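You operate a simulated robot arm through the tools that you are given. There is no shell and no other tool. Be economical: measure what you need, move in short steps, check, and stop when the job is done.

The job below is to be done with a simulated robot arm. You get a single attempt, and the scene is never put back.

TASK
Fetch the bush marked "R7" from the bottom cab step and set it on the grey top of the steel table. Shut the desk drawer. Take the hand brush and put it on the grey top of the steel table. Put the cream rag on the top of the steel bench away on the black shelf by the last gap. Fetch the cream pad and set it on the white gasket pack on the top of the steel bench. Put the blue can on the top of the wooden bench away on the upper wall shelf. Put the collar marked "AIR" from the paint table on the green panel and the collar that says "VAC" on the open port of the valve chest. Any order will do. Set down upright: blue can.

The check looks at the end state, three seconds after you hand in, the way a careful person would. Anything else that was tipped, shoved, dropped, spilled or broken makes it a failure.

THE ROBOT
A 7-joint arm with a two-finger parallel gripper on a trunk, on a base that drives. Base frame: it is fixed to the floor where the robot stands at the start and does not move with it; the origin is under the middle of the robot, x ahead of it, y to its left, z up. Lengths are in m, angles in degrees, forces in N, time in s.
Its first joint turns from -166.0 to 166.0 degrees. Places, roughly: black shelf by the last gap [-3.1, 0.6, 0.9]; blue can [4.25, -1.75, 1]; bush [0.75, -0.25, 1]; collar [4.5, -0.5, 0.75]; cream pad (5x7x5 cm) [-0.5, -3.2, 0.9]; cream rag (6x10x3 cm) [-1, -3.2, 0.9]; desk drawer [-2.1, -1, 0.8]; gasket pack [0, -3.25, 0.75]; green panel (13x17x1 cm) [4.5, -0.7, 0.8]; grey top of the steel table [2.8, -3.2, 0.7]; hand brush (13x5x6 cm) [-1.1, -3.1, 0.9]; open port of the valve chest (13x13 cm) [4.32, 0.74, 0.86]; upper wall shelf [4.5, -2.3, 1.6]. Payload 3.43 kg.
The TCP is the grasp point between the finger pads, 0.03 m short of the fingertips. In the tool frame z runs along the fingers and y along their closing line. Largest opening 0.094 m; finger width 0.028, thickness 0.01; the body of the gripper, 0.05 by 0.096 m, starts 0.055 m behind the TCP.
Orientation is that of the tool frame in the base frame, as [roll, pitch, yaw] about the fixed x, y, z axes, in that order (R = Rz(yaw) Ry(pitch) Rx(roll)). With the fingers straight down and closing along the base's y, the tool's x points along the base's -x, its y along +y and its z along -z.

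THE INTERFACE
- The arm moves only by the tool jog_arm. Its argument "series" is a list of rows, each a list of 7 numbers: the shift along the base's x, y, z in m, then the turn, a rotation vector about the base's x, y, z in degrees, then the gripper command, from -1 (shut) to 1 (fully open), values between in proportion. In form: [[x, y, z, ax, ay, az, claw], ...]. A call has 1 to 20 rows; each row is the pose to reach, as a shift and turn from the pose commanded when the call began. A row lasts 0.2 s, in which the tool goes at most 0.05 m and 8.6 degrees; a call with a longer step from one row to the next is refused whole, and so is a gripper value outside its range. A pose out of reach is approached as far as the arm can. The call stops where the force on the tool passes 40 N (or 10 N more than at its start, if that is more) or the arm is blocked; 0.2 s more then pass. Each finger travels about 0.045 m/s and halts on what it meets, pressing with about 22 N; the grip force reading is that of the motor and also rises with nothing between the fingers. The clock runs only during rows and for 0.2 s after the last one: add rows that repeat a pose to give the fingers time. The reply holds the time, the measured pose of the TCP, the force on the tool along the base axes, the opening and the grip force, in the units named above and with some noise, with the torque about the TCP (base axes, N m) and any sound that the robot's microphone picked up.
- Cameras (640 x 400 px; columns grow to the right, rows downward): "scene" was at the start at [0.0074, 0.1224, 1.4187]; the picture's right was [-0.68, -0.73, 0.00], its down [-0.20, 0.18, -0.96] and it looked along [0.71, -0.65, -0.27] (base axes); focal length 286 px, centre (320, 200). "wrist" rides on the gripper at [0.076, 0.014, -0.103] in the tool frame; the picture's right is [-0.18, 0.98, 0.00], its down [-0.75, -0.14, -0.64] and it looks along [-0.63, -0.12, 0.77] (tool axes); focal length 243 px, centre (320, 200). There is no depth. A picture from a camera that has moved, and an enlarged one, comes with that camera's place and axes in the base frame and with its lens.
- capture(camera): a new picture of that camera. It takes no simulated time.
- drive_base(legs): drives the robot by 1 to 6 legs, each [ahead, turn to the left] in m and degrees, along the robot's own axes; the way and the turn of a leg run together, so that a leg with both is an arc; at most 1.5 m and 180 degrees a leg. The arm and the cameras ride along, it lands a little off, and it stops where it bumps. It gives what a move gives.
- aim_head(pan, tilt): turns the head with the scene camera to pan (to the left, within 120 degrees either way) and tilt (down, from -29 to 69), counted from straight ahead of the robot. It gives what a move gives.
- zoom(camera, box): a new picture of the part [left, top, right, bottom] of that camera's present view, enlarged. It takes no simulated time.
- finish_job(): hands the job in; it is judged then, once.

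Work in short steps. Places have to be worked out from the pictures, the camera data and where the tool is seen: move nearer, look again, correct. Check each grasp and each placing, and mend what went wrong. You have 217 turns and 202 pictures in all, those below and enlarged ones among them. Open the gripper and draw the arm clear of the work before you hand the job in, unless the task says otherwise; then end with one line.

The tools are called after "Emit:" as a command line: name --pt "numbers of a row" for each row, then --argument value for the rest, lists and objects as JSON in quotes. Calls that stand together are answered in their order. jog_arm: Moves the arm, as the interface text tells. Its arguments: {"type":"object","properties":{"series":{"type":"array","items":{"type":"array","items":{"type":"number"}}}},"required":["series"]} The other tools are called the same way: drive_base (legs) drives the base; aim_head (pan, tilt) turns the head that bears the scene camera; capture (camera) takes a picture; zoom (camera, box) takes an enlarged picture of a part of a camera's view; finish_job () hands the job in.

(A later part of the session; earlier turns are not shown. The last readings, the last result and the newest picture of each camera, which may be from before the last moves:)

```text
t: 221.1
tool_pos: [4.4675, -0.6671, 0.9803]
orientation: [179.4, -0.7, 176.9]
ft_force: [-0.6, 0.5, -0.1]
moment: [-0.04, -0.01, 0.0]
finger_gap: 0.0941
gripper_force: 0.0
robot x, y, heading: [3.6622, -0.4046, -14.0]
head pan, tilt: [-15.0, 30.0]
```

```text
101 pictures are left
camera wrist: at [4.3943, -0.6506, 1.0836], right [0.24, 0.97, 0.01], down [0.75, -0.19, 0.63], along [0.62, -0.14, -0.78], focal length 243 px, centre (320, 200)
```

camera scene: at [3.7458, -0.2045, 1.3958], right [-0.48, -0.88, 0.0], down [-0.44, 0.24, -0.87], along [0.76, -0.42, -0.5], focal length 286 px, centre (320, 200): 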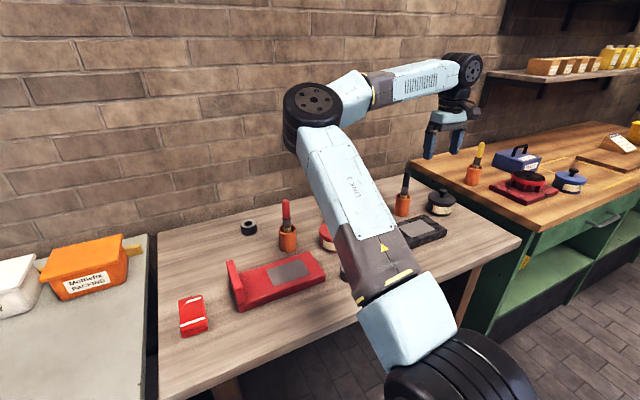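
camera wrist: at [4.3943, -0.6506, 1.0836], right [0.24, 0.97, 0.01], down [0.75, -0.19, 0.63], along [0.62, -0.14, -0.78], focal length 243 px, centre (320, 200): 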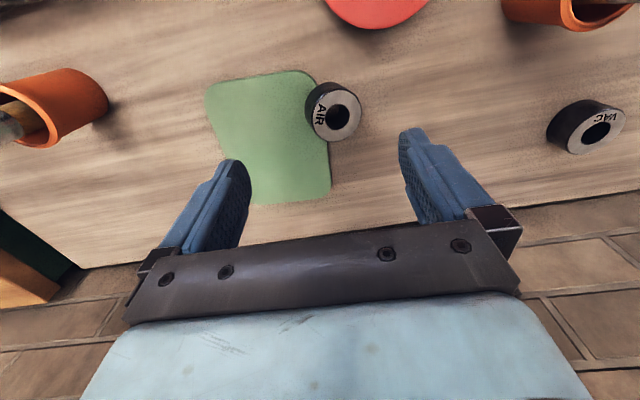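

Collar at about (4.485,-0.652), half on the panel. I descend over it, keeping tips above the panel.

Emit:
jog_arm --pt "0.008 0.007 -0.04 0 0 0 1" --pt "0.015 0.014 -0.08 0 0 0 1" --pt "0.017 0.015 -0.11 0 0 0 1" --pt "0.017 0.015 -0.132 0 0 0 1"

Emit:
capture --camera "wrist"

```text
t: 222.1
tool_pos: [4.4868, -0.6523, 0.8496]
orientation: [179.5, -0.7, 177.0]
ft_force: [-0.2, 0.1, -0.1]
moment: [-0.01, 0.0, -0.01]
finger_gap: 0.0941
gripper_force: 0.1
robot x, y, heading: [3.6705, -0.4029, -13.8]
head pan, tilt: [-15.0, 30.0]
```

```text
100 pictures are left
camera wrist: at [4.413, -0.6348, 0.9517], right [0.24, 0.97, 0.01], down [0.75, -0.19, 0.63], along [0.62, -0.14, -0.78], focal length 243 px, centre (320, 200)
```

wrist: 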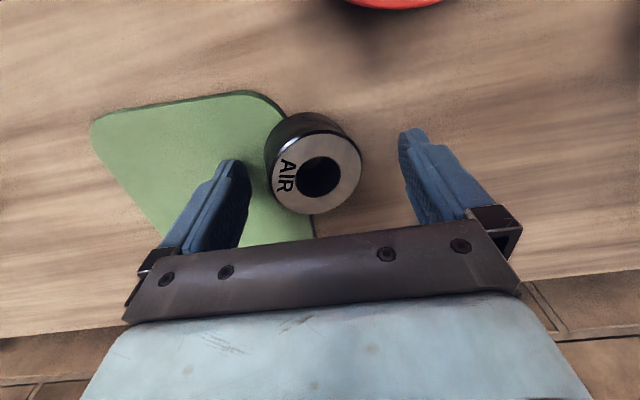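

Aligned. I lower 8 mm and close.

Emit:
jog_arm --pt "-0.002 -0.001 -0.005 0 0 0 1" --pt "-0.002 -0.001 -0.009 0 0 0 0.5" --pt "-0.002 -0.001 -0.009 0 0 0 0.1" --pt "-0.002 -0.001 -0.009 0 0 0 -0.5" --pt "-0.002 -0.001 -0.009 0 0 0 -1" --pt "-0.002 -0.001 -0.009 0 0 0 -1" --pt "-0.002 -0.001 -0.009 0 0 0 -1"

Emit:
capture --camera "wrist"

```text
t: 223.7
tool_pos: [4.4835, -0.6518, 0.8399]
orientation: [179.4, -0.7, 177.2]
ft_force: [-0.7, 0.2, 0.5]
moment: [-0.07, 0.1, -0.06]
finger_gap: 0.0574
gripper_force: 22.2
robot x, y, heading: [3.6631, -0.4044, -13.8]
head pan, tilt: [-15.0, 30.0]
```

```text
99 pictures are left
camera wrist: at [4.411, -0.634, 0.9437], right [0.23, 0.97, 0.01], down [0.75, -0.19, 0.63], along [0.61, -0.14, -0.78], focal length 243 px, centre (320, 200)
```

wrist: 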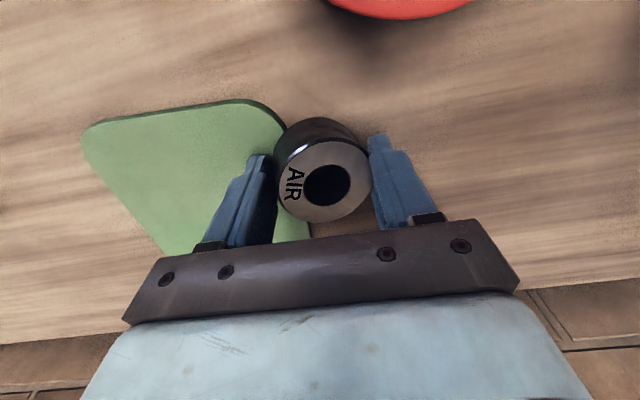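

Gripped. I lift 4 cm and shift over the panel's middle.

Emit:
jog_arm --pt "0 0 0.02 0 0 0 -1" --pt "0 0 0.045 0 0 0 -1" --pt "0.005 -0.03 0.045 0 0 0 -1" --pt "0.01 -0.06 0.045 0 0 0 -1" --pt "0.015 -0.083 0.045 0 0 0 -1" --pt "0.015 -0.083 0.045 0 0 0 -1"

Emit:
capture --camera "wrist"

```text
t: 225.1
tool_pos: [4.5011, -0.7331, 0.8866]
orientation: [179.4, -0.6, 177.1]
ft_force: [1.2, 0.3, -4.0]
moment: [0.0, 0.0, -0.01]
finger_gap: 0.0513
gripper_force: 22.0
robot x, y, heading: [3.6673, -0.4039, -13.7]
head pan, tilt: [-15.0, 30.0]
```

```text
98 pictures are left
camera wrist: at [4.4274, -0.7167, 0.9896], right [0.23, 0.97, 0.01], down [0.75, -0.19, 0.63], along [0.61, -0.14, -0.78], focal length 243 px, centre (320, 200)
```

wrist: 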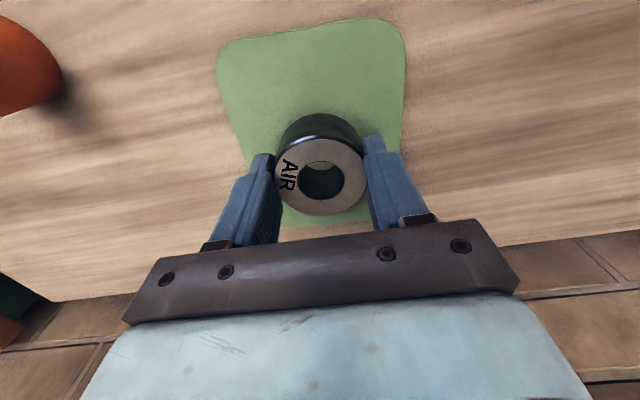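

Now truly over the panel. I shift 1.5 cm further in and lower to contact.

Emit:
jog_arm --pt "0.007 0 -0.015 0 0 0 -1" --pt "0.015 0 -0.03 0 0 0 -1" --pt "0.015 0 -0.036 0 0 0 -1" --pt "0.015 0 -0.04 0 0 0 -1" --pt "0.015 0 -0.044 0 0 0 -1"

```text
t: 226.3
tool_pos: [4.5158, -0.7355, 0.8464]
orientation: [179.4, -0.6, 177.1]
ft_force: [7.1, 5.9, 34.5]
moment: [-0.41, 0.08, 0.03]
finger_gap: 0.0516
gripper_force: 22.5
robot x, y, heading: [3.6671, -0.4068, -13.4]
head pan, tilt: [-15.0, 30.0]
```

Contact. I ease up 3 mm, open, and rise.

Emit:
jog_arm --pt "0 0 0.004 0 0 0 -0.6" --pt "0 0 0.004 0 0 0 0.1" --pt "0 0 0.004 0 0 0 0.5" --pt "0 0 0.004 0 0 0 0.7" --pt "0 0 0.004 0 0 0 0.8" --pt "0 0 0.04 0 0 0 0.8" --pt "0 0 0.08 0 0 0 0.8" --pt "0 0 0.12 0 0 0 0.8"

Emit:
capture --camera "wrist"

```text
t: 228.1
tool_pos: [4.5158, -0.7364, 0.9633]
orientation: [179.4, -0.8, 177.0]
ft_force: [0.3, 0.4, -0.9]
moment: [0.03, -0.03, 0.01]
finger_gap: 0.0846
gripper_force: 0.1
robot x, y, heading: [3.6638, -0.4035, -13.5]
head pan, tilt: [-15.0, 30.0]
```

```text
97 pictures are left
camera wrist: at [4.4429, -0.7188, 1.0655], right [0.24, 0.97, 0.01], down [0.75, -0.19, 0.63], along [0.61, -0.14, -0.78], focal length 243 px, centre (320, 200)
```

wrist: 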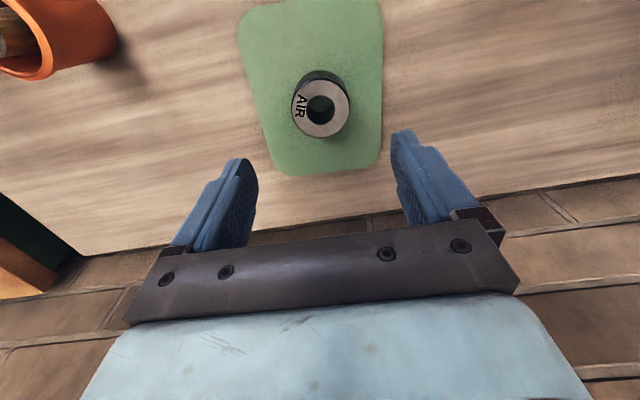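

AIR sits flat on the panel. Next VAC: I rise, turn the base back left and close in a little.

Emit:
jog_arm --pt "-0.02 0 0.045 0 0 0 1" --pt "-0.04 0 0.09 0 0 0 1" --pt "-0.06 0 0.13 0 0 0 1" --pt "-0.08 0 0.16 0 0 0 1"

Emit:
drive_base --legs '[[0.02, 18], [0.03, 0]]'

Emit:
capture --camera "wrist"

```text
t: 229.1
tool_pos: [4.4356, -0.7342, 1.1205]
orientation: [179.5, -0.6, 177.1]
ft_force: [0.4, -0.3, -0.3]
moment: [-0.01, 0.04, 0.02]
finger_gap: 0.0941
gripper_force: 0.0
robot x, y, heading: [3.668, -0.4032, -13.7]
head pan, tilt: [-15.0, 30.0]
```

```text
t: 231.0
tool_pos: [4.5461, -0.4768, 1.122]
orientation: [179.4, -0.8, -164.6]
ft_force: [0.2, 1.1, 0.3]
moment: [-0.06, 0.01, -0.01]
finger_gap: 0.0944
gripper_force: 0.2
robot x, y, heading: [3.7129, -0.4242, 4.4]
head pan, tilt: [-15.0, 30.0]
```

```text
96 pictures are left
camera wrist: at [4.4721, -0.4835, 1.2243], right [-0.08, 1.0, 0.01], down [0.77, 0.06, 0.63], along [0.63, 0.06, -0.78], focal length 243 px, centre (320, 200)
```

wrist: 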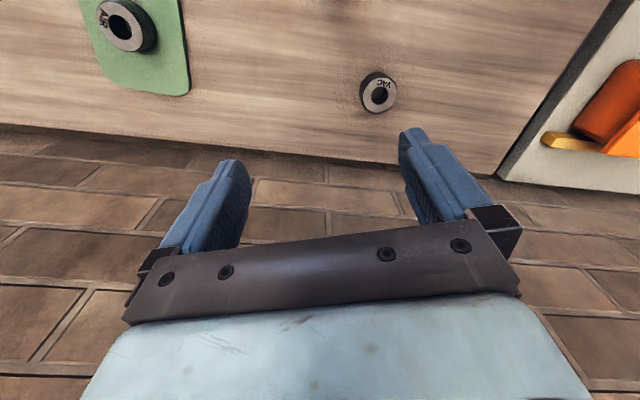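

VAC at about (4.578,-0.38); the brush at (4.44,-0.466) is clear of the approach. I go over it and down part way.

Emit:
jog_arm --pt "0.01 0.035 0 0 0 0 1" --pt "0.02 0.07 0 0 0 0 1" --pt "0.03 0.097 -0.02 0 0 0 1" --pt "0.032 0.097 -0.06 0 0 0 1" --pt "0.032 0.097 -0.1 0 0 0 1" --pt "0.032 0.097 -0.14 0 0 0 1" --pt "0.032 0.097 -0.18 0 0 0 1"

Emit:
capture --camera "wrist"

```text
t: 232.6
tool_pos: [4.5778, -0.3799, 0.944]
orientation: [179.5, -0.6, -164.6]
ft_force: [-0.6, -0.9, 0.2]
moment: [0.01, -0.03, 0.0]
finger_gap: 0.0941
gripper_force: 0.1
robot x, y, heading: [3.7159, -0.4251, 4.3]
head pan, tilt: [-15.0, 30.0]
```

```text
95 pictures are left
camera wrist: at [4.5023, -0.3853, 1.0461], right [-0.08, 1.0, 0.01], down [0.77, 0.06, 0.63], along [0.63, 0.06, -0.77], focal length 243 px, centre (320, 200)
```

wrist: 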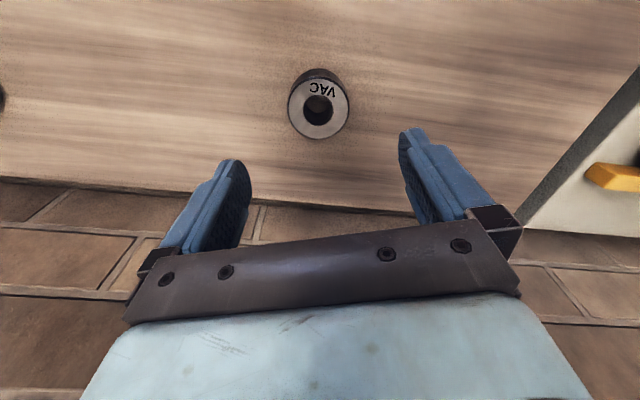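

Well centered. I descend to 0.836 and grip.

Emit:
jog_arm --pt "0 0.001 -0.04 0 0 0 1" --pt "0 0.001 -0.08 0 0 0 1" --pt "0 0.001 -0.098 0 0 0 1" --pt "0 0.001 -0.108 0 0 0 0.8" --pt "0 0.001 -0.108 0 0 0 0.3" --pt "0 0.001 -0.108 0 0 0 -0.3" --pt "0 0.001 -0.108 0 0 0 -1" --pt "0 0.001 -0.108 0 0 0 -1" --pt "0 0.001 -0.108 0 0 0 -1"

Emit:
capture --camera "wrist"

```text
t: 234.6
tool_pos: [4.577, -0.3788, 0.8331]
orientation: [179.4, -0.8, -164.6]
ft_force: [-0.1, 0.9, 0.0]
moment: [0.04, -0.05, 0.02]
finger_gap: 0.056
gripper_force: 22.2
robot x, y, heading: [3.7178, -0.4251, 4.3]
head pan, tilt: [-15.0, 30.0]
```

```text
94 pictures are left
camera wrist: at [4.5028, -0.3859, 0.9364], right [-0.08, 1.0, 0.01], down [0.77, 0.06, 0.63], along [0.63, 0.06, -0.78], focal length 243 px, centre (320, 200)
```

wrist: 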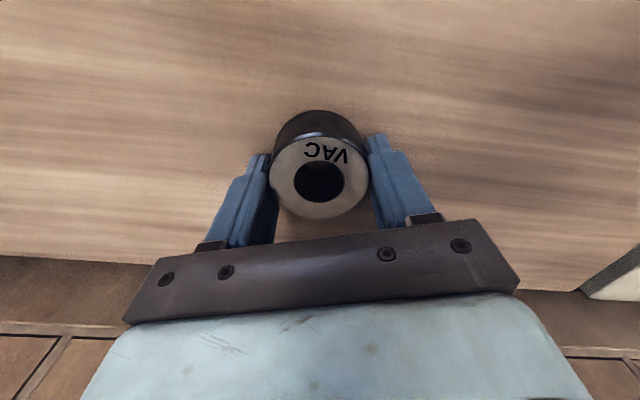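

Gripped. I lift and pull back, back the base off, and look toward the valve chest.

Emit:
jog_arm --pt "0 0 0.03 0 0 0 -1" --pt "0 0 0.075 0 0 0 -1" --pt "0 0 0.12 0 0 0 -1" --pt "0 0 0.165 0 0 0 -1" --pt "0 0 0.21 0 0 0 -1" --pt "-0.02 0.0 0.25 0 0 0 -1" --pt "-0.06 0 0.27 0 0 0 -1" --pt "-0.1 0 0.28 0 0 0 -1" --pt "-0.14 0 0.29 0 0 0 -1" --pt "-0.18 0 0.3 0 0 0 -1" --pt "-0.22 0 0.31 0 0 0 -1"

Emit:
drive_base --legs '[[-0.3, 0]]'

Emit:
aim_head --pan 25 --tilt 25

Emit:
capture --camera "scene"

```text
t: 237.0
tool_pos: [4.3579, -0.3791, 1.1414]
orientation: [179.4, -0.7, -164.5]
ft_force: [0.0, 0.7, -4.8]
moment: [0.01, 0.02, -0.01]
finger_gap: 0.0561
gripper_force: 22.2
robot x, y, heading: [3.7165, -0.4262, 4.2]
head pan, tilt: [-15.0, 30.0]
```

```text
t: 239.1
tool_pos: [4.0572, -0.4031, 1.1423]
orientation: [179.5, -0.7, -164.8]
ft_force: [-0.8, -0.2, -5.2]
moment: [0.01, 0.0, 0.02]
finger_gap: 0.0561
gripper_force: 21.5
robot x, y, heading: [3.4185, -0.4505, 4.0]
head pan, tilt: [-15.0, 30.0]
```

```text
t: 240.2
tool_pos: [4.0572, -0.4023, 1.1428]
orientation: [179.4, -0.7, -164.7]
ft_force: [0.3, -0.2, -4.1]
moment: [0.01, 0.0, 0.0]
finger_gap: 0.056
gripper_force: 22.0
robot x, y, heading: [3.4112, -0.4469, 4.3]
head pan, tilt: [25.0, 25.0]
```

```text
93 pictures are left
camera scene: at [3.4193, -0.1727, 1.4037], right [0.48, -0.87, 0.0], down [-0.37, -0.21, -0.91], along [0.79, 0.44, -0.42], focal length 286 px, centre (320, 200)
```

scene: 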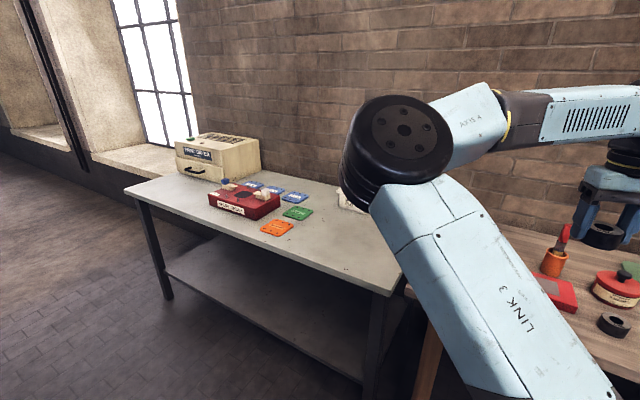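

Emit:
zoom --camera "scene" --box '[170, 150, 330, 250]'

```text
4.00 times, centred on (250, 200) of scene
camera zoom: at [3.4193, -0.1727, 1.4037], right [0.48, -0.87, 0.0], down [-0.37, -0.21, -0.91], along [0.79, 0.44, -0.42], focal length 1144 px, centre (600, 200)
```

zoom: 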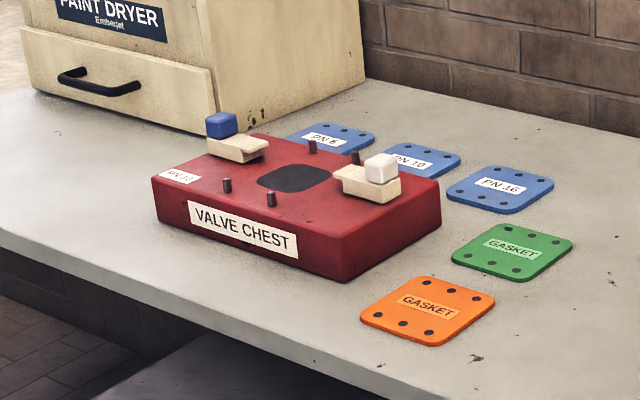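

The port is the dark square between four studs, at about (4.314,0.74,0.86). I drive to stand in front of it.

Emit:
drive_base --legs '[[0.02, 38], [0.02, 38], [0.98, 0], [0.02, -38], [0.02, -38]]'

Emit:
aim_head --pan -5 --tilt 32

Emit:
capture --camera "scene"

Emit:
capture --camera "wrist"

```text
t: 244.4
tool_pos: [3.5894, 0.2103, 1.1429]
orientation: [179.5, -0.8, -91.9]
ft_force: [0.1, -0.1, -4.9]
moment: [0.02, 0.06, 0.03]
finger_gap: 0.0518
gripper_force: 22.1
robot x, y, heading: [3.5309, -0.4435, 79.1]
head pan, tilt: [25.0, 25.0]
stopped in leg 2: the robot was blocked; the commanded pose is now the measured one
```

```text
t: 245.3
tool_pos: [3.5893, 0.2097, 1.143]
orientation: [179.5, -0.7, -91.9]
ft_force: [0.0, -0.3, -4.8]
moment: [0.03, 0.0, -0.03]
finger_gap: 0.0516
gripper_force: 22.4
robot x, y, heading: [3.5282, -0.4439, 79.3]
head pan, tilt: [-5.0, 32.0]
```

```text
91 pictures are left
camera scene: at [3.3121, -0.3696, 1.3926], right [0.96, -0.27, 0.0], down [-0.14, -0.51, -0.85], along [0.23, 0.82, -0.53], focal length 286 px, centre (320, 200)
```

scene: 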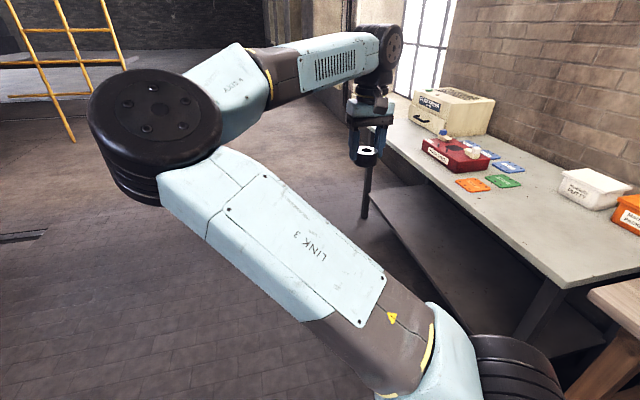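

```text
90 pictures are left
camera wrist: at [3.5742, 0.1348, 1.2461], right [-0.98, 0.22, 0.01], down [0.17, 0.76, 0.63], along [0.13, 0.62, -0.78], focal length 243 px, centre (320, 200)
```

wrist: 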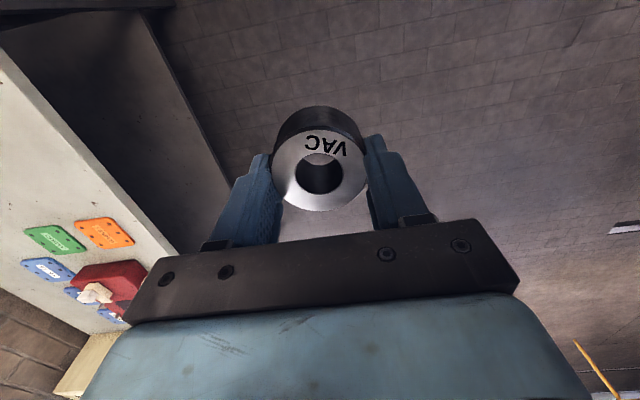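

Continue forward, then turn to face the chest.

Emit:
drive_base --legs '[[0.2, 7], [0.82, 0], [0.03, -30], [0.03, -30]]'

Emit:
capture --camera "wrist"

```text
t: 254.9
tool_pos: [4.2024, 0.9513, 1.1448]
orientation: [179.3, -0.4, -146.3]
ft_force: [-0.9, -0.8, -3.7]
moment: [0.04, -0.06, 0.01]
finger_gap: 0.0518
gripper_force: 22.4
robot x, y, heading: [3.6126, 0.6818, 26.3]
head pan, tilt: [-5.0, 32.0]
stopped in leg 4: the robot was blocked; the commanded pose is now the measured one
```

```text
89 pictures are left
camera wrist: at [4.1327, 0.9201, 1.2477], right [-0.39, 0.92, 0.01], down [0.71, 0.3, 0.63], along [0.58, 0.26, -0.77], focal length 243 px, centre (320, 200)
```

wrist: 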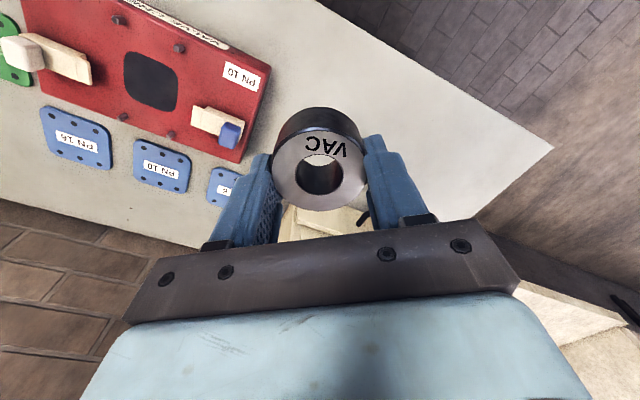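

The studs form a rectangle centered at (4.313,0.735); the present yaw lets the fingers pass between studs and clamps. I move over the port at z≈1.0.

Emit:
jog_arm --pt "0.02 -0.04 0 0 0 0 -1" --pt "0.04 -0.08 0 0 0 0 -1" --pt "0.06 -0.12 0 0 0 0 -1" --pt "0.08 -0.16 0 0 0 0 -1" --pt "0.1 -0.2 0 0 0 0 -1" --pt "0.111 -0.216 -0.03 0 0 0 -1" --pt "0.111 -0.216 -0.07 0 0 0 -1" --pt "0.111 -0.216 -0.11 0 0 0 -1" --pt "0.111 -0.216 -0.14 0 0 0 -1"

Emit:
capture --camera "wrist"

Emit:
capture --camera "scene"

```text
t: 256.9
tool_pos: [4.3134, 0.7361, 1.0037]
orientation: [179.5, -0.5, -146.3]
ft_force: [-0.1, 0.1, -3.8]
moment: [0.04, -0.03, 0.06]
finger_gap: 0.0519
gripper_force: 21.8
robot x, y, heading: [3.6099, 0.6829, 26.5]
head pan, tilt: [-5.0, 32.0]
```

```text
88 pictures are left
camera wrist: at [4.2439, 0.7044, 1.1067], right [-0.39, 0.92, 0.01], down [0.71, 0.3, 0.63], along [0.58, 0.26, -0.77], focal length 243 px, centre (320, 200)
```

wrist: 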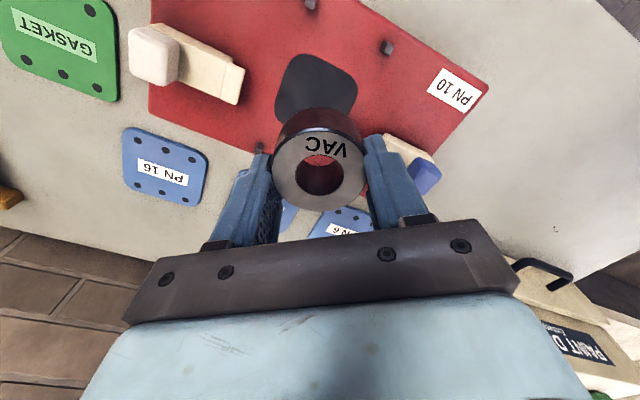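

```text
87 pictures are left
camera scene: at [3.5365, 0.9002, 1.3926], right [0.36, -0.93, 0.0], down [-0.49, -0.19, -0.85], along [0.79, 0.31, -0.53], focal length 286 px, centre (320, 200)
```

scene: 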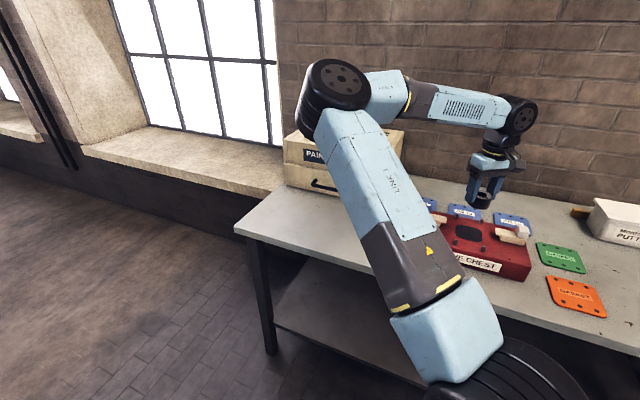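

Port center refined to about (4.308,0.731). I descend.

Emit:
jog_arm --pt "-0.003 -0.003 -0.03 0 0 0 -1" --pt "-0.005 -0.005 -0.06 0 0 0 -1" --pt "-0.005 -0.005 -0.085 0 0 0 -1"

Emit:
capture --camera "wrist"

Emit:
zoom --camera "scene" --box '[420, 150, 580, 290]'

```text
t: 257.7
tool_pos: [4.3071, 0.7305, 0.9187]
orientation: [179.3, -0.4, -146.2]
ft_force: [-0.3, 0.4, -3.8]
moment: [0.03, 0.0, -0.01]
finger_gap: 0.0519
gripper_force: 22.0
robot x, y, heading: [3.6074, 0.6821, 26.2]
head pan, tilt: [-5.0, 32.0]
```

```text
86 pictures are left
camera wrist: at [4.2386, 0.6995, 1.0221], right [-0.39, 0.92, 0.01], down [0.71, 0.3, 0.63], along [0.58, 0.26, -0.77], focal length 243 px, centre (320, 200)
```

wrist: 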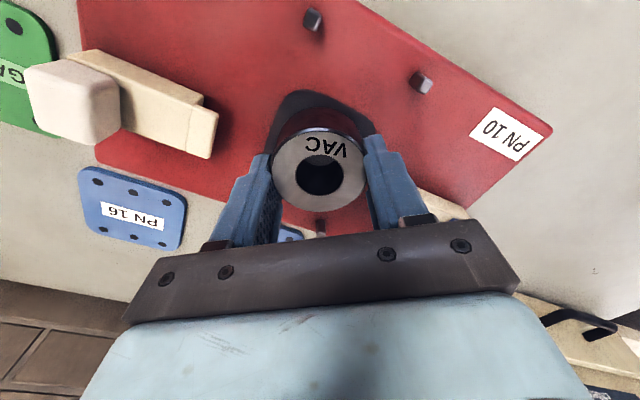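

```text
2.86 times, centred on (500, 220) of scene
camera zoom: at [3.5366, 0.9003, 1.3926], right [0.36, -0.93, 0.0], down [-0.49, -0.19, -0.85], along [0.79, 0.31, -0.53], focal length 817 px, centre (-194, 143)
```

zoom: 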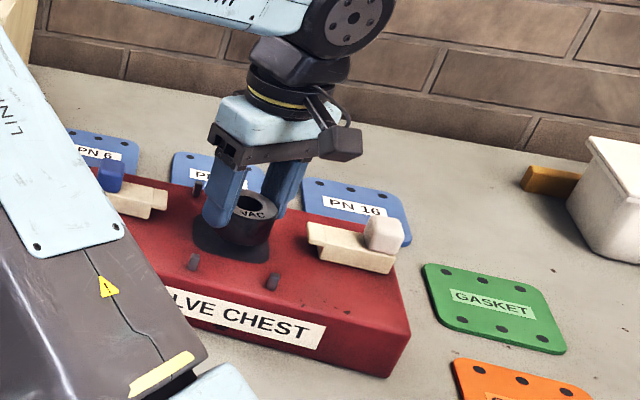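

The collar is right over the port. I lower to contact in small steps.

Emit:
jog_arm --pt "0 0 -0.004 0 0 0 -1" --pt "0 0 -0.008 0 0 0 -1" --pt "0 0 -0.012 0 0 0 -1" --pt "0 0 -0.016 0 0 0 -1"

```text
t: 258.7
tool_pos: [4.3079, 0.7315, 0.9032]
orientation: [179.3, -0.5, -146.2]
ft_force: [0.0, 0.9, -4.5]
moment: [0.02, -0.01, -0.01]
finger_gap: 0.0514
gripper_force: 22.5
robot x, y, heading: [3.6076, 0.6819, 26.3]
head pan, tilt: [-5.0, 32.0]
```

Emit:
jog_arm --pt "0 0 -0.003 0 0 0 -1" --pt "0 0 -0.006 0 0 0 -1" --pt "0 0 -0.009 0 0 0 -1"

Emit:
zoom --camera "scene" --box '[440, 180, 540, 260]'

```text
t: 259.6
tool_pos: [4.3089, 0.7306, 0.8973]
orientation: [179.5, -0.4, -146.1]
ft_force: [-2.4, -0.2, 9.3]
moment: [-0.28, -0.16, 0.01]
finger_gap: 0.0515
gripper_force: 21.8
robot x, y, heading: [3.6104, 0.6832, 26.2]
head pan, tilt: [-5.0, 32.0]
stopped in row 3: the force on the tool passed its limit at 43 N (the readings are from after the stop); the commanded pose is now the measured one
```

```text
5.00 times, centred on (490, 220) of scene
camera zoom: at [3.5362, 0.9002, 1.3926], right [0.36, -0.93, 0.0], down [-0.49, -0.19, -0.85], along [0.79, 0.31, -0.53], focal length 1430 px, centre (-530, 100)
```

zoom: 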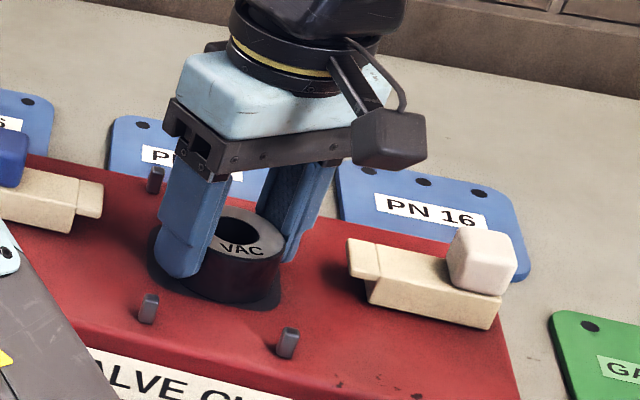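

The collar rests on the port. I open and rise straight up.

Emit:
jog_arm --pt "0 0 0.001 0 0 0 -0.5" --pt "0 0 0.001 0 0 0 0.2" --pt "0 0 0.001 0 0 0 0.5" --pt "0 0 0.001 0 0 0 0.6" --pt "0 0 0.001 0 0 0 0.6" --pt "0 0 0.035 0 0 0 0.6" --pt "0 0 0.075 0 0 0 0.6" --pt "0 0 0.12 0 0 0 0.6" --pt "0 0 0.165 0 0 0 0.6" --pt "-0.02 0 0.2 0 0 0 0.6"

Emit:
capture --camera "wrist"

```text
t: 261.8
tool_pos: [4.2902, 0.7338, 1.0954]
orientation: [179.4, -0.5, -146.2]
ft_force: [0.1, 0.4, -0.5]
moment: [-0.02, 0.04, 0.02]
finger_gap: 0.0753
gripper_force: 0.0
robot x, y, heading: [3.6101, 0.6831, 26.2]
head pan, tilt: [-5.0, 32.0]
```

```text
83 pictures are left
camera wrist: at [4.2208, 0.7022, 1.1981], right [-0.39, 0.92, 0.01], down [0.71, 0.3, 0.63], along [0.58, 0.26, -0.77], focal length 243 px, centre (320, 200)
```

wrist: 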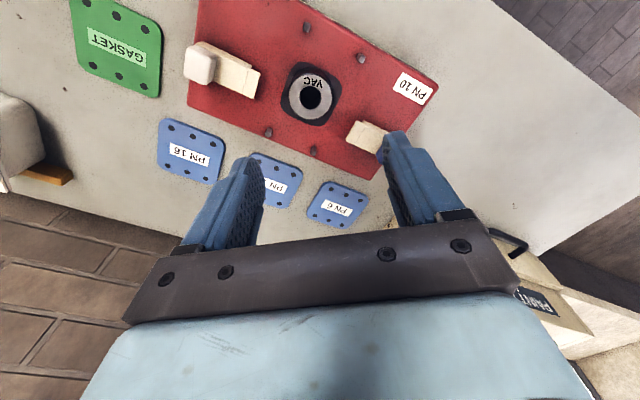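

VAC is on the port. Now to the steel bench: I draw the arm in, back off and drive across.

Emit:
jog_arm --pt "-0.04 -0.01 0.03 0 0 0 0.6" --pt "-0.08 -0.02 0.06 0 0 0 0.6" --pt "-0.12 -0.03 0.09 0 0 0 0.6" --pt "-0.15 -0.04 0.12 0 0 0 0.6"

Emit:
drive_base --legs '[[-0.5, 0], [0.02, -50], [0.02, -50], [0.02, -50]]'

```text
refused: row 1 steps farther than a row can; nothing moved
```

```text
t: 267.0
tool_pos: [3.6865, 0.0054, 1.0979]
orientation: [179.5, -0.4, 166.6]
ft_force: [-0.2, 0.0, -0.8]
moment: [0.0, 0.05, 0.0]
finger_gap: 0.0753
gripper_force: 0.0
robot x, y, heading: [3.2052, 0.5267, -22.0]
head pan, tilt: [-5.0, 32.0]
stopped in leg 2: the robot was blocked; the commanded pose is now the measured one
```

Carrying on with the turn.

Emit:
drive_base --legs '[[0.05, -40], [0.05, -40], [0.3, -20], [1.2, 0]]'

```text
t: 270.8
tool_pos: [3.0138, -0.1993, 1.105]
orientation: [179.7, 0.6, 104.3]
ft_force: [0.2, 0.5, -2.1]
moment: [-0.09, 0.0, 0.01]
finger_gap: 0.0753
gripper_force: 0.0
robot x, y, heading: [3.3356, 0.4736, -86.5]
head pan, tilt: [-5.0, 32.0]
stopped in leg 2: the robot was blocked; the commanded pose is now the measured one
```

Emit:
drive_base --legs '[[0.1, -20], [0.2, -20], [1.0, 0], [1.0, 0]]'

```text
t: 272.6
tool_pos: [2.8188, -0.1877, 1.1122]
orientation: [178.4, 4.5, 90.7]
ft_force: [0.3, 0.3, -0.1]
moment: [-0.02, -0.01, 0.01]
finger_gap: 0.0753
gripper_force: 0.1
robot x, y, heading: [3.3466, 0.3742, -106.0]
head pan, tilt: [-5.0, 32.0]
stopped in leg 2: the force on the tool passed its limit at 62 N (the readings are from after the stop); the commanded pose is now the measured one
```

The tool touched something. I look around there.

Emit:
aim_head --pan -30 --tilt 20

Emit:
capture --camera "scene"

Emit:
capture --camera "wrist"

```text
t: 273.5
tool_pos: [2.8182, -0.1894, 1.1114]
orientation: [178.4, 4.4, 90.7]
ft_force: [0.7, 0.6, -0.2]
moment: [-0.03, -0.05, -0.01]
finger_gap: 0.0751
gripper_force: 0.1
robot x, y, heading: [3.3445, 0.3721, -106.3]
head pan, tilt: [-30.0, 20.0]
```

```text
82 pictures are left
camera scene: at [3.5178, 0.2992, 1.4118], right [-0.69, 0.72, 0.0], down [0.25, 0.24, -0.94], along [-0.68, -0.65, -0.34], focal length 286 px, centre (320, 200)
```

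scene: 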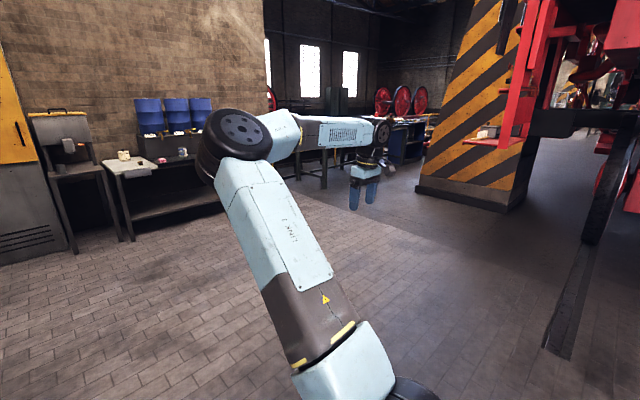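

```text
81 pictures are left
camera wrist: at [2.8306, -0.1041, 1.2066], right [0.98, -0.17, 0.04], down [-0.15, -0.7, 0.7], along [-0.09, -0.69, -0.72], focal length 243 px, centre (320, 200)
```

wrist: 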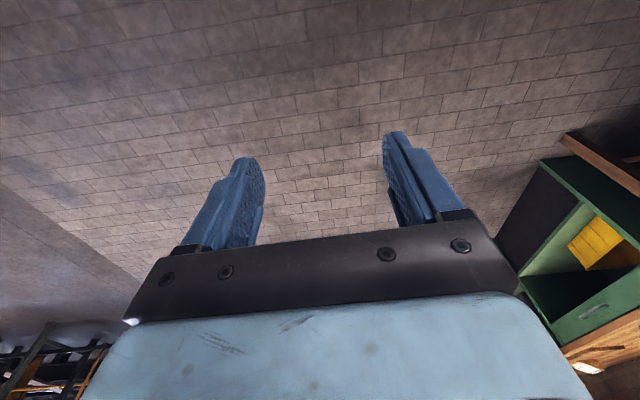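

No obstacle visible. I straighten the tool and continue driving in gentler legs.

Emit:
jog_arm --pt "0.04 0 0.02 2.2 0 0 0.9" --pt "0.08 0 0.04 4.4 0 0 0.9" --pt "0.12 -0.01 0.06 4.4 0 0 0.9" --pt "0.16 -0.02 0.08 4.4 0 0 0.9"

Emit:
drive_base --legs '[[0.3, -6], [0.3, -6], [0.6, -5], [0.6, 0]]'

```text
t: 274.5
tool_pos: [2.9786, -0.2071, 1.1913]
orientation: [178.3, 0.2, 90.6]
ft_force: [-0.5, 0.8, -0.4]
moment: [-0.01, -0.07, 0.04]
finger_gap: 0.0895
gripper_force: 0.1
robot x, y, heading: [3.3413, 0.3701, -106.2]
head pan, tilt: [-30.0, 20.0]
```

```text
t: 284.3
tool_pos: [1.9687, -1.6349, 1.1922]
orientation: [178.4, 0.1, 73.9]
ft_force: [0.1, 0.4, -0.1]
moment: [-0.02, -0.01, 0.0]
finger_gap: 0.0892
gripper_force: 0.0
robot x, y, heading: [2.484, -1.1861, -122.9]
head pan, tilt: [-30.0, 20.0]
```

Arcs work well. I continue toward the steel bench and look from there.

Emit:
drive_base --legs '[[0.5, -18], [0.5, -17], [1.0, -4]]'

Emit:
aim_head --pan 25 --tilt 20

Emit:
capture --camera "scene"

```text
t: 294.6
tool_pos: [0.115, -2.1885, 1.1918]
orientation: [178.4, 0.1, 35.6]
ft_force: [-0.1, 0.0, 0.5]
moment: [0.0, 0.0, 0.01]
finger_gap: 0.0894
gripper_force: 0.1
robot x, y, heading: [0.8006, -2.1588, -161.3]
head pan, tilt: [-30.0, 20.0]
```

```text
t: 295.9
tool_pos: [0.1144, -2.1889, 1.1922]
orientation: [178.3, 0.2, 35.6]
ft_force: [0.1, 0.0, 0.4]
moment: [0.02, -0.02, -0.02]
finger_gap: 0.0891
gripper_force: 0.1
robot x, y, heading: [0.7993, -2.1609, -161.3]
head pan, tilt: [25.0, 20.0]
```

```text
80 pictures are left
camera scene: at [0.8624, -2.4252, 1.4118], right [-0.69, 0.72, 0.0], down [0.25, 0.24, -0.94], along [-0.68, -0.65, -0.34], focal length 286 px, centre (320, 200)
```

scene: 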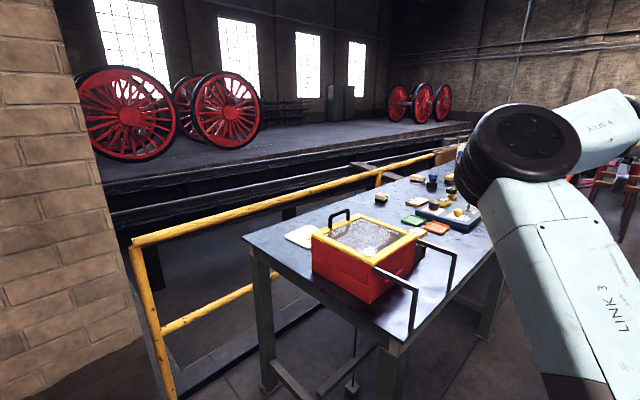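

The bench runs along y≈−2.7…−3.4. I go to about (−0.25,−2.3) and turn to face it.

Emit:
drive_base --legs '[[0.5, -14], [0.5, 0], [0.03, 30], [0.03, 30], [0.03, 25]]'

Emit:
aim_head --pan 0 --tilt 32

Emit:
capture --camera "scene"

Emit:
capture --camera "wrist"

```text
t: 305.2
tool_pos: [-0.6692, -2.8718, 1.1926]
orientation: [178.3, 0.1, 84.5]
ft_force: [-0.8, 0.2, -0.3]
moment: [-0.01, -0.04, -0.01]
finger_gap: 0.0893
gripper_force: 0.0
robot x, y, heading: [-0.3145, -2.3048, -111.7]
head pan, tilt: [25.0, 20.0]
stopped in leg 5: the robot was blocked; the commanded pose is now the measured one
```

```text
t: 306.1
tool_pos: [-0.6692, -2.8724, 1.1923]
orientation: [178.2, 0.1, 84.5]
ft_force: [-0.5, 0.5, -0.4]
moment: [0.0, 0.01, 0.0]
finger_gap: 0.0893
gripper_force: 0.0
robot x, y, heading: [-0.3137, -2.3077, -111.9]
head pan, tilt: [0.0, 32.0]
```

```text
79 pictures are left
camera scene: at [-0.1082, -2.4206, 1.3926], right [-0.93, 0.37, 0.0], down [0.2, 0.49, -0.85], along [-0.31, -0.79, -0.53], focal length 286 px, centre (320, 200)
```

scene: 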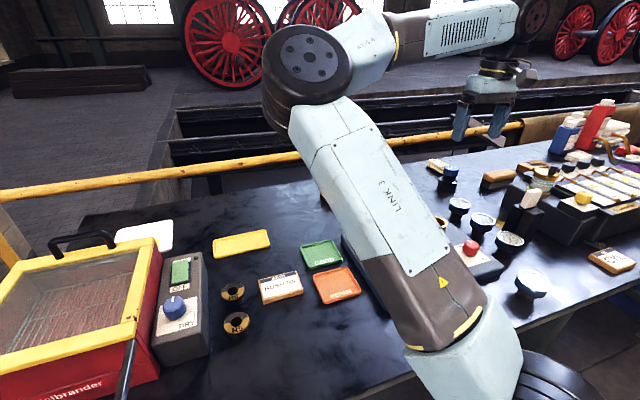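

```text
78 pictures are left
camera wrist: at [-0.6501, -2.7979, 1.295], right [0.96, -0.28, 0.03], down [-0.23, -0.73, 0.64], along [-0.16, -0.62, -0.77], focal length 243 px, centre (320, 200)
```

wrist: 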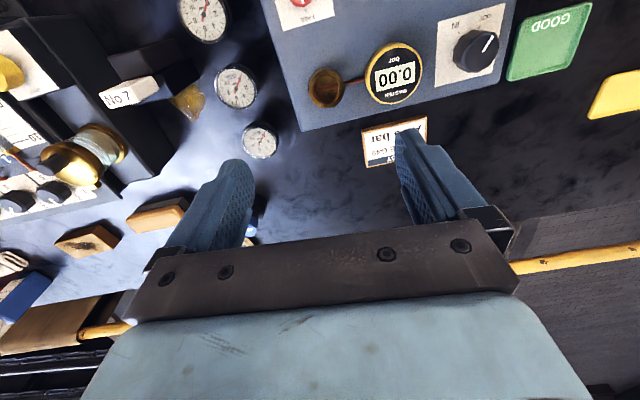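

Busy bench. I zoom into its parts to identify the gasket pack, pad, rag and brush.

Emit:
zoom --camera "scene" --box '[80, 200, 380, 360]'

Emit:
zoom --camera "scene" --box '[400, 90, 640, 310]'

Emit:
zoom --camera "wrist" --box '[0, 100, 280, 350]'

```text
2.13 times, centred on (230, 280) of scene
camera zoom: at [-0.1082, -2.4206, 1.3926], right [-0.93, 0.37, 0.0], down [0.2, 0.49, -0.85], along [-0.31, -0.79, -0.53], focal length 610 px, centre (512, 29)
```

zoom: 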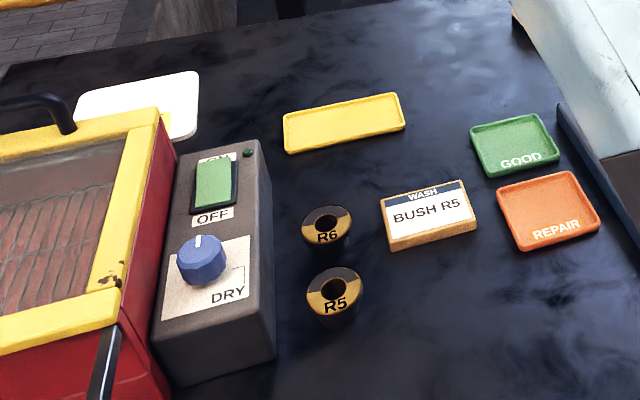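

```text
1.82 times, centred on (520, 200) of scene
camera zoom: at [-0.1082, -2.4206, 1.3926], right [-0.93, 0.37, 0.0], down [0.2, 0.49, -0.85], along [-0.31, -0.79, -0.53], focal length 520 px, centre (-44, 200)
```

zoom: 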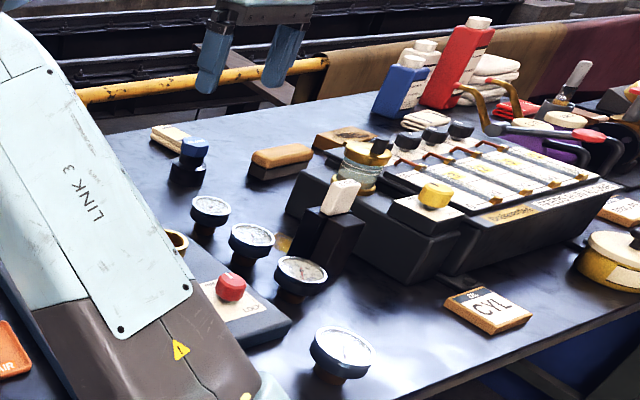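

```text
1.60 times, centred on (140, 225) of wrist
camera zoom: at [-0.6501, -2.7979, 1.295], right [0.96, -0.28, 0.03], down [-0.23, -0.73, 0.64], along [-0.16, -0.62, -0.77], focal length 388 px, centre (608, 160)
```

zoom: 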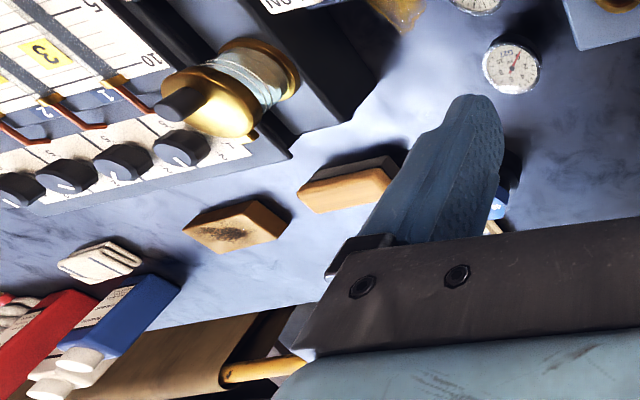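

From positions: hand brush near (−1.13,−3.09), cream rag near (−0.99,−3.26), gasket pack near (0.13,−3.24) behind the dryer. The pad (−0.5,−3.2) is hidden; I shift the tool to see it with the wrist camera.

Emit:
jog_arm --pt "0.045 -0.01 0 0 0 0 1" --pt "0.09 -0.025 0 0 0 0 1" --pt "0.13 -0.04 0 0 0 0 1" --pt "0.16 -0.06 0 0 0 0 1"

Emit:
capture --camera "wrist"

```text
t: 307.1
tool_pos: [-0.5102, -2.9338, 1.1919]
orientation: [178.3, 0.1, 84.4]
ft_force: [-0.8, 0.3, -1.1]
moment: [-0.02, -0.02, 0.04]
finger_gap: 0.0937
gripper_force: 0.0
robot x, y, heading: [-0.3159, -2.3054, -111.8]
head pan, tilt: [0.0, 32.0]
```

```text
74 pictures are left
camera wrist: at [-0.4908, -2.8587, 1.2945], right [0.96, -0.28, 0.03], down [-0.23, -0.73, 0.64], along [-0.16, -0.62, -0.77], focal length 243 px, centre (320, 200)
```

wrist: 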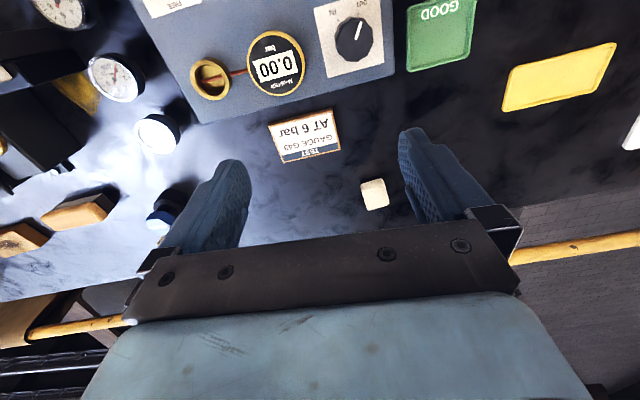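

The cream pad is at about (−0.459,−3.207). I inch the base forward and move the tool over it.

Emit:
drive_base --legs '[[0.06, 0]]'

Emit:
jog_arm --pt "0.02 -0.035 0 0 0 0 1" --pt "0.04 -0.07 -0.01 0 0 0 1" --pt "0.06 -0.105 -0.03 0 0 0 1" --pt "0.073 -0.14 -0.05 0 0 0 1" --pt "0.073 -0.17 -0.08 0 0 0 1" --pt "0.073 -0.2 -0.11 0 0 0 1" --pt "0.073 -0.212 -0.15 0 0 0 1"

Emit:
capture --camera "wrist"

```text
t: 308.1
tool_pos: [-0.5318, -2.991, 1.193]
orientation: [178.2, 0.2, 84.6]
ft_force: [-0.5, 0.2, -0.5]
moment: [0.01, 0.0, 0.01]
finger_gap: 0.0938
gripper_force: 0.0
robot x, y, heading: [-0.3351, -2.3605, -111.9]
head pan, tilt: [0.0, 32.0]
```

```text
t: 309.7
tool_pos: [-0.4578, -3.2027, 1.0426]
orientation: [178.3, 0.1, 84.4]
ft_force: [-0.2, -0.2, 0.4]
moment: [-0.05, -0.04, -0.04]
finger_gap: 0.0942
gripper_force: 0.0
robot x, y, heading: [-0.3374, -2.3587, -111.8]
head pan, tilt: [0.0, 32.0]
```

```text
73 pictures are left
camera wrist: at [-0.4386, -3.1272, 1.145], right [0.96, -0.28, 0.03], down [-0.23, -0.73, 0.64], along [-0.16, -0.62, -0.77], focal length 243 px, centre (320, 200)
```

wrist: 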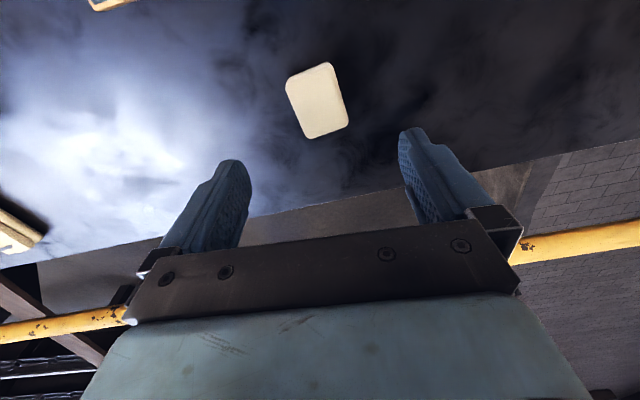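

Pad aligned with its 5 cm side along x, top z≈0.89. I descend and grip it.

Emit:
jog_arm --pt "0 0 -0.04 0 0 0 1" --pt "0 0 -0.08 0 0 0 1" --pt "0 -0.001 -0.12 0 0 0 1" --pt "0 -0.001 -0.145 0 0 0 1" --pt "0 -0.001 -0.155 0 0 0 1"

Emit:
capture --camera "wrist"

```text
t: 310.9
tool_pos: [-0.4596, -3.2034, 0.891]
orientation: [178.5, 0.5, 84.6]
ft_force: [0.4, -4.7, 36.5]
moment: [0.49, 1.88, 0.1]
finger_gap: 0.0931
gripper_force: 0.1
robot x, y, heading: [-0.3379, -2.3618, -112.0]
head pan, tilt: [0.0, 32.0]
```

```text
72 pictures are left
camera wrist: at [-0.4401, -3.1286, 0.993], right [0.96, -0.28, 0.03], down [-0.23, -0.73, 0.64], along [-0.16, -0.63, -0.76], focal length 243 px, centre (320, 200)
```

wrist: 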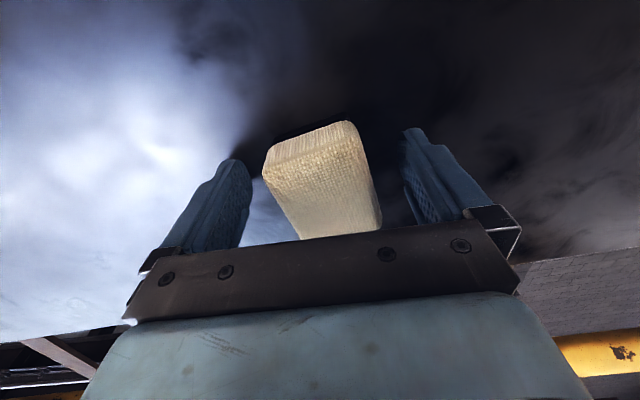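

The tips touch the bench (z≈0.86). I lift 5 mm and close.

Emit:
jog_arm --pt "0 0 0.008 0 0 0 0.6" --pt "0 0 0.008 0 0 0 0.1" --pt "0 0 0.008 0 0 0 -0.4" --pt "0 0 0.008 0 0 0 -1" --pt "0 0 0.008 0 0 0 -1" --pt "0 0 0.008 0 0 0 -1"

Emit:
jog_arm --pt "0 0 0.03 0 0 0 -1" --pt "0 0 0.07 0 0 0 -1" --pt "0 0 0.11 0 0 0 -1" --pt "0 0.0 0.155 0 0 0 -1" --pt "0 0.03 0.19 0 0 0 -1" --pt "0 0.07 0.21 0 0 0 -1" --pt "0 0.11 0.23 0 0 0 -1" --pt "0 0.15 0.25 0 0 0 -1" --pt "0.02 0.19 0.26 0 0 0 -1" --pt "0.04 0.23 0.26 0 0 0 -1"

Emit:
capture --camera "wrist"

```text
t: 312.3
tool_pos: [-0.459, -3.2045, 0.8954]
orientation: [178.3, 0.1, 84.6]
ft_force: [1.0, -0.1, -0.2]
moment: [0.02, 0.01, 0.01]
finger_gap: 0.0577
gripper_force: 22.0
robot x, y, heading: [-0.3387, -2.3612, -111.9]
head pan, tilt: [0.0, 32.0]
```

```text
t: 314.5
tool_pos: [-0.4189, -2.9732, 1.1536]
orientation: [178.3, 0.1, 84.5]
ft_force: [-0.5, -0.4, -1.7]
moment: [0.06, -0.01, -0.01]
finger_gap: 0.0571
gripper_force: 21.7
robot x, y, heading: [-0.3355, -2.3601, -111.5]
head pan, tilt: [0.0, 32.0]
```

```text
71 pictures are left
camera wrist: at [-0.4002, -2.8982, 1.2561], right [0.96, -0.28, 0.03], down [-0.23, -0.73, 0.64], along [-0.16, -0.62, -0.77], focal length 243 px, centre (320, 200)
```

wrist: 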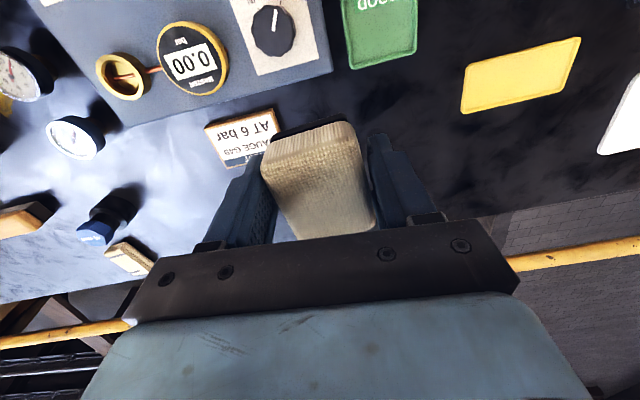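

Pad held. I raise it and shift the base to the right along the bench, toward the gasket pack.

Emit:
jog_arm --pt "0 0.0 0.045 0 0 0 -1" --pt "0 0.0 0.09 0 0 0 -1" --pt "0 0.0 0.135 0 0 0 -1"

Emit:
drive_base --legs '[[-0.45, 0], [0.02, 25], [0.02, 25]]'

Emit:
aim_head --pan -10 --tilt 25

Emit:
capture --camera "scene"

```text
t: 315.3
tool_pos: [-0.4176, -2.9715, 1.2888]
orientation: [178.4, 0.1, 84.5]
ft_force: [-0.8, 0.2, -2.4]
moment: [0.04, 0.04, -0.01]
finger_gap: 0.0568
gripper_force: 22.0
robot x, y, heading: [-0.3377, -2.3594, -111.8]
head pan, tilt: [0.0, 32.0]
```

```text
t: 320.9
tool_pos: [0.255, -2.4173, 1.2889]
orientation: [178.4, 0.1, 135.9]
ft_force: [0.2, -0.8, -1.6]
moment: [0.03, -0.01, -0.06]
finger_gap: 0.0558
gripper_force: 21.9
robot x, y, heading: [-0.2158, -2.0012, -61.5]
head pan, tilt: [0.0, 32.0]
```

```text
t: 321.6
tool_pos: [0.2551, -2.4179, 1.2904]
orientation: [178.3, 0.2, 135.9]
ft_force: [-0.6, -0.6, -0.5]
moment: [-0.01, 0.03, -0.01]
finger_gap: 0.0546
gripper_force: 22.1
robot x, y, heading: [-0.2168, -1.9987, -61.4]
head pan, tilt: [-10.0, 25.0]
```

```text
70 pictures are left
camera scene: at [-0.0092, -1.9218, 1.4037], right [-0.95, -0.32, 0.0], down [-0.14, 0.4, -0.91], along [0.29, -0.86, -0.42], focal length 286 px, centre (320, 200)
```

scene: 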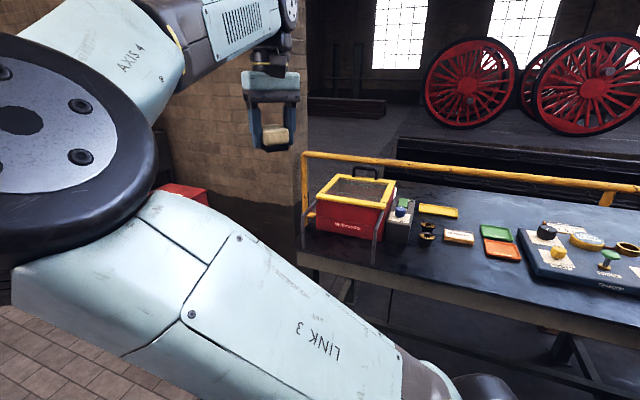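

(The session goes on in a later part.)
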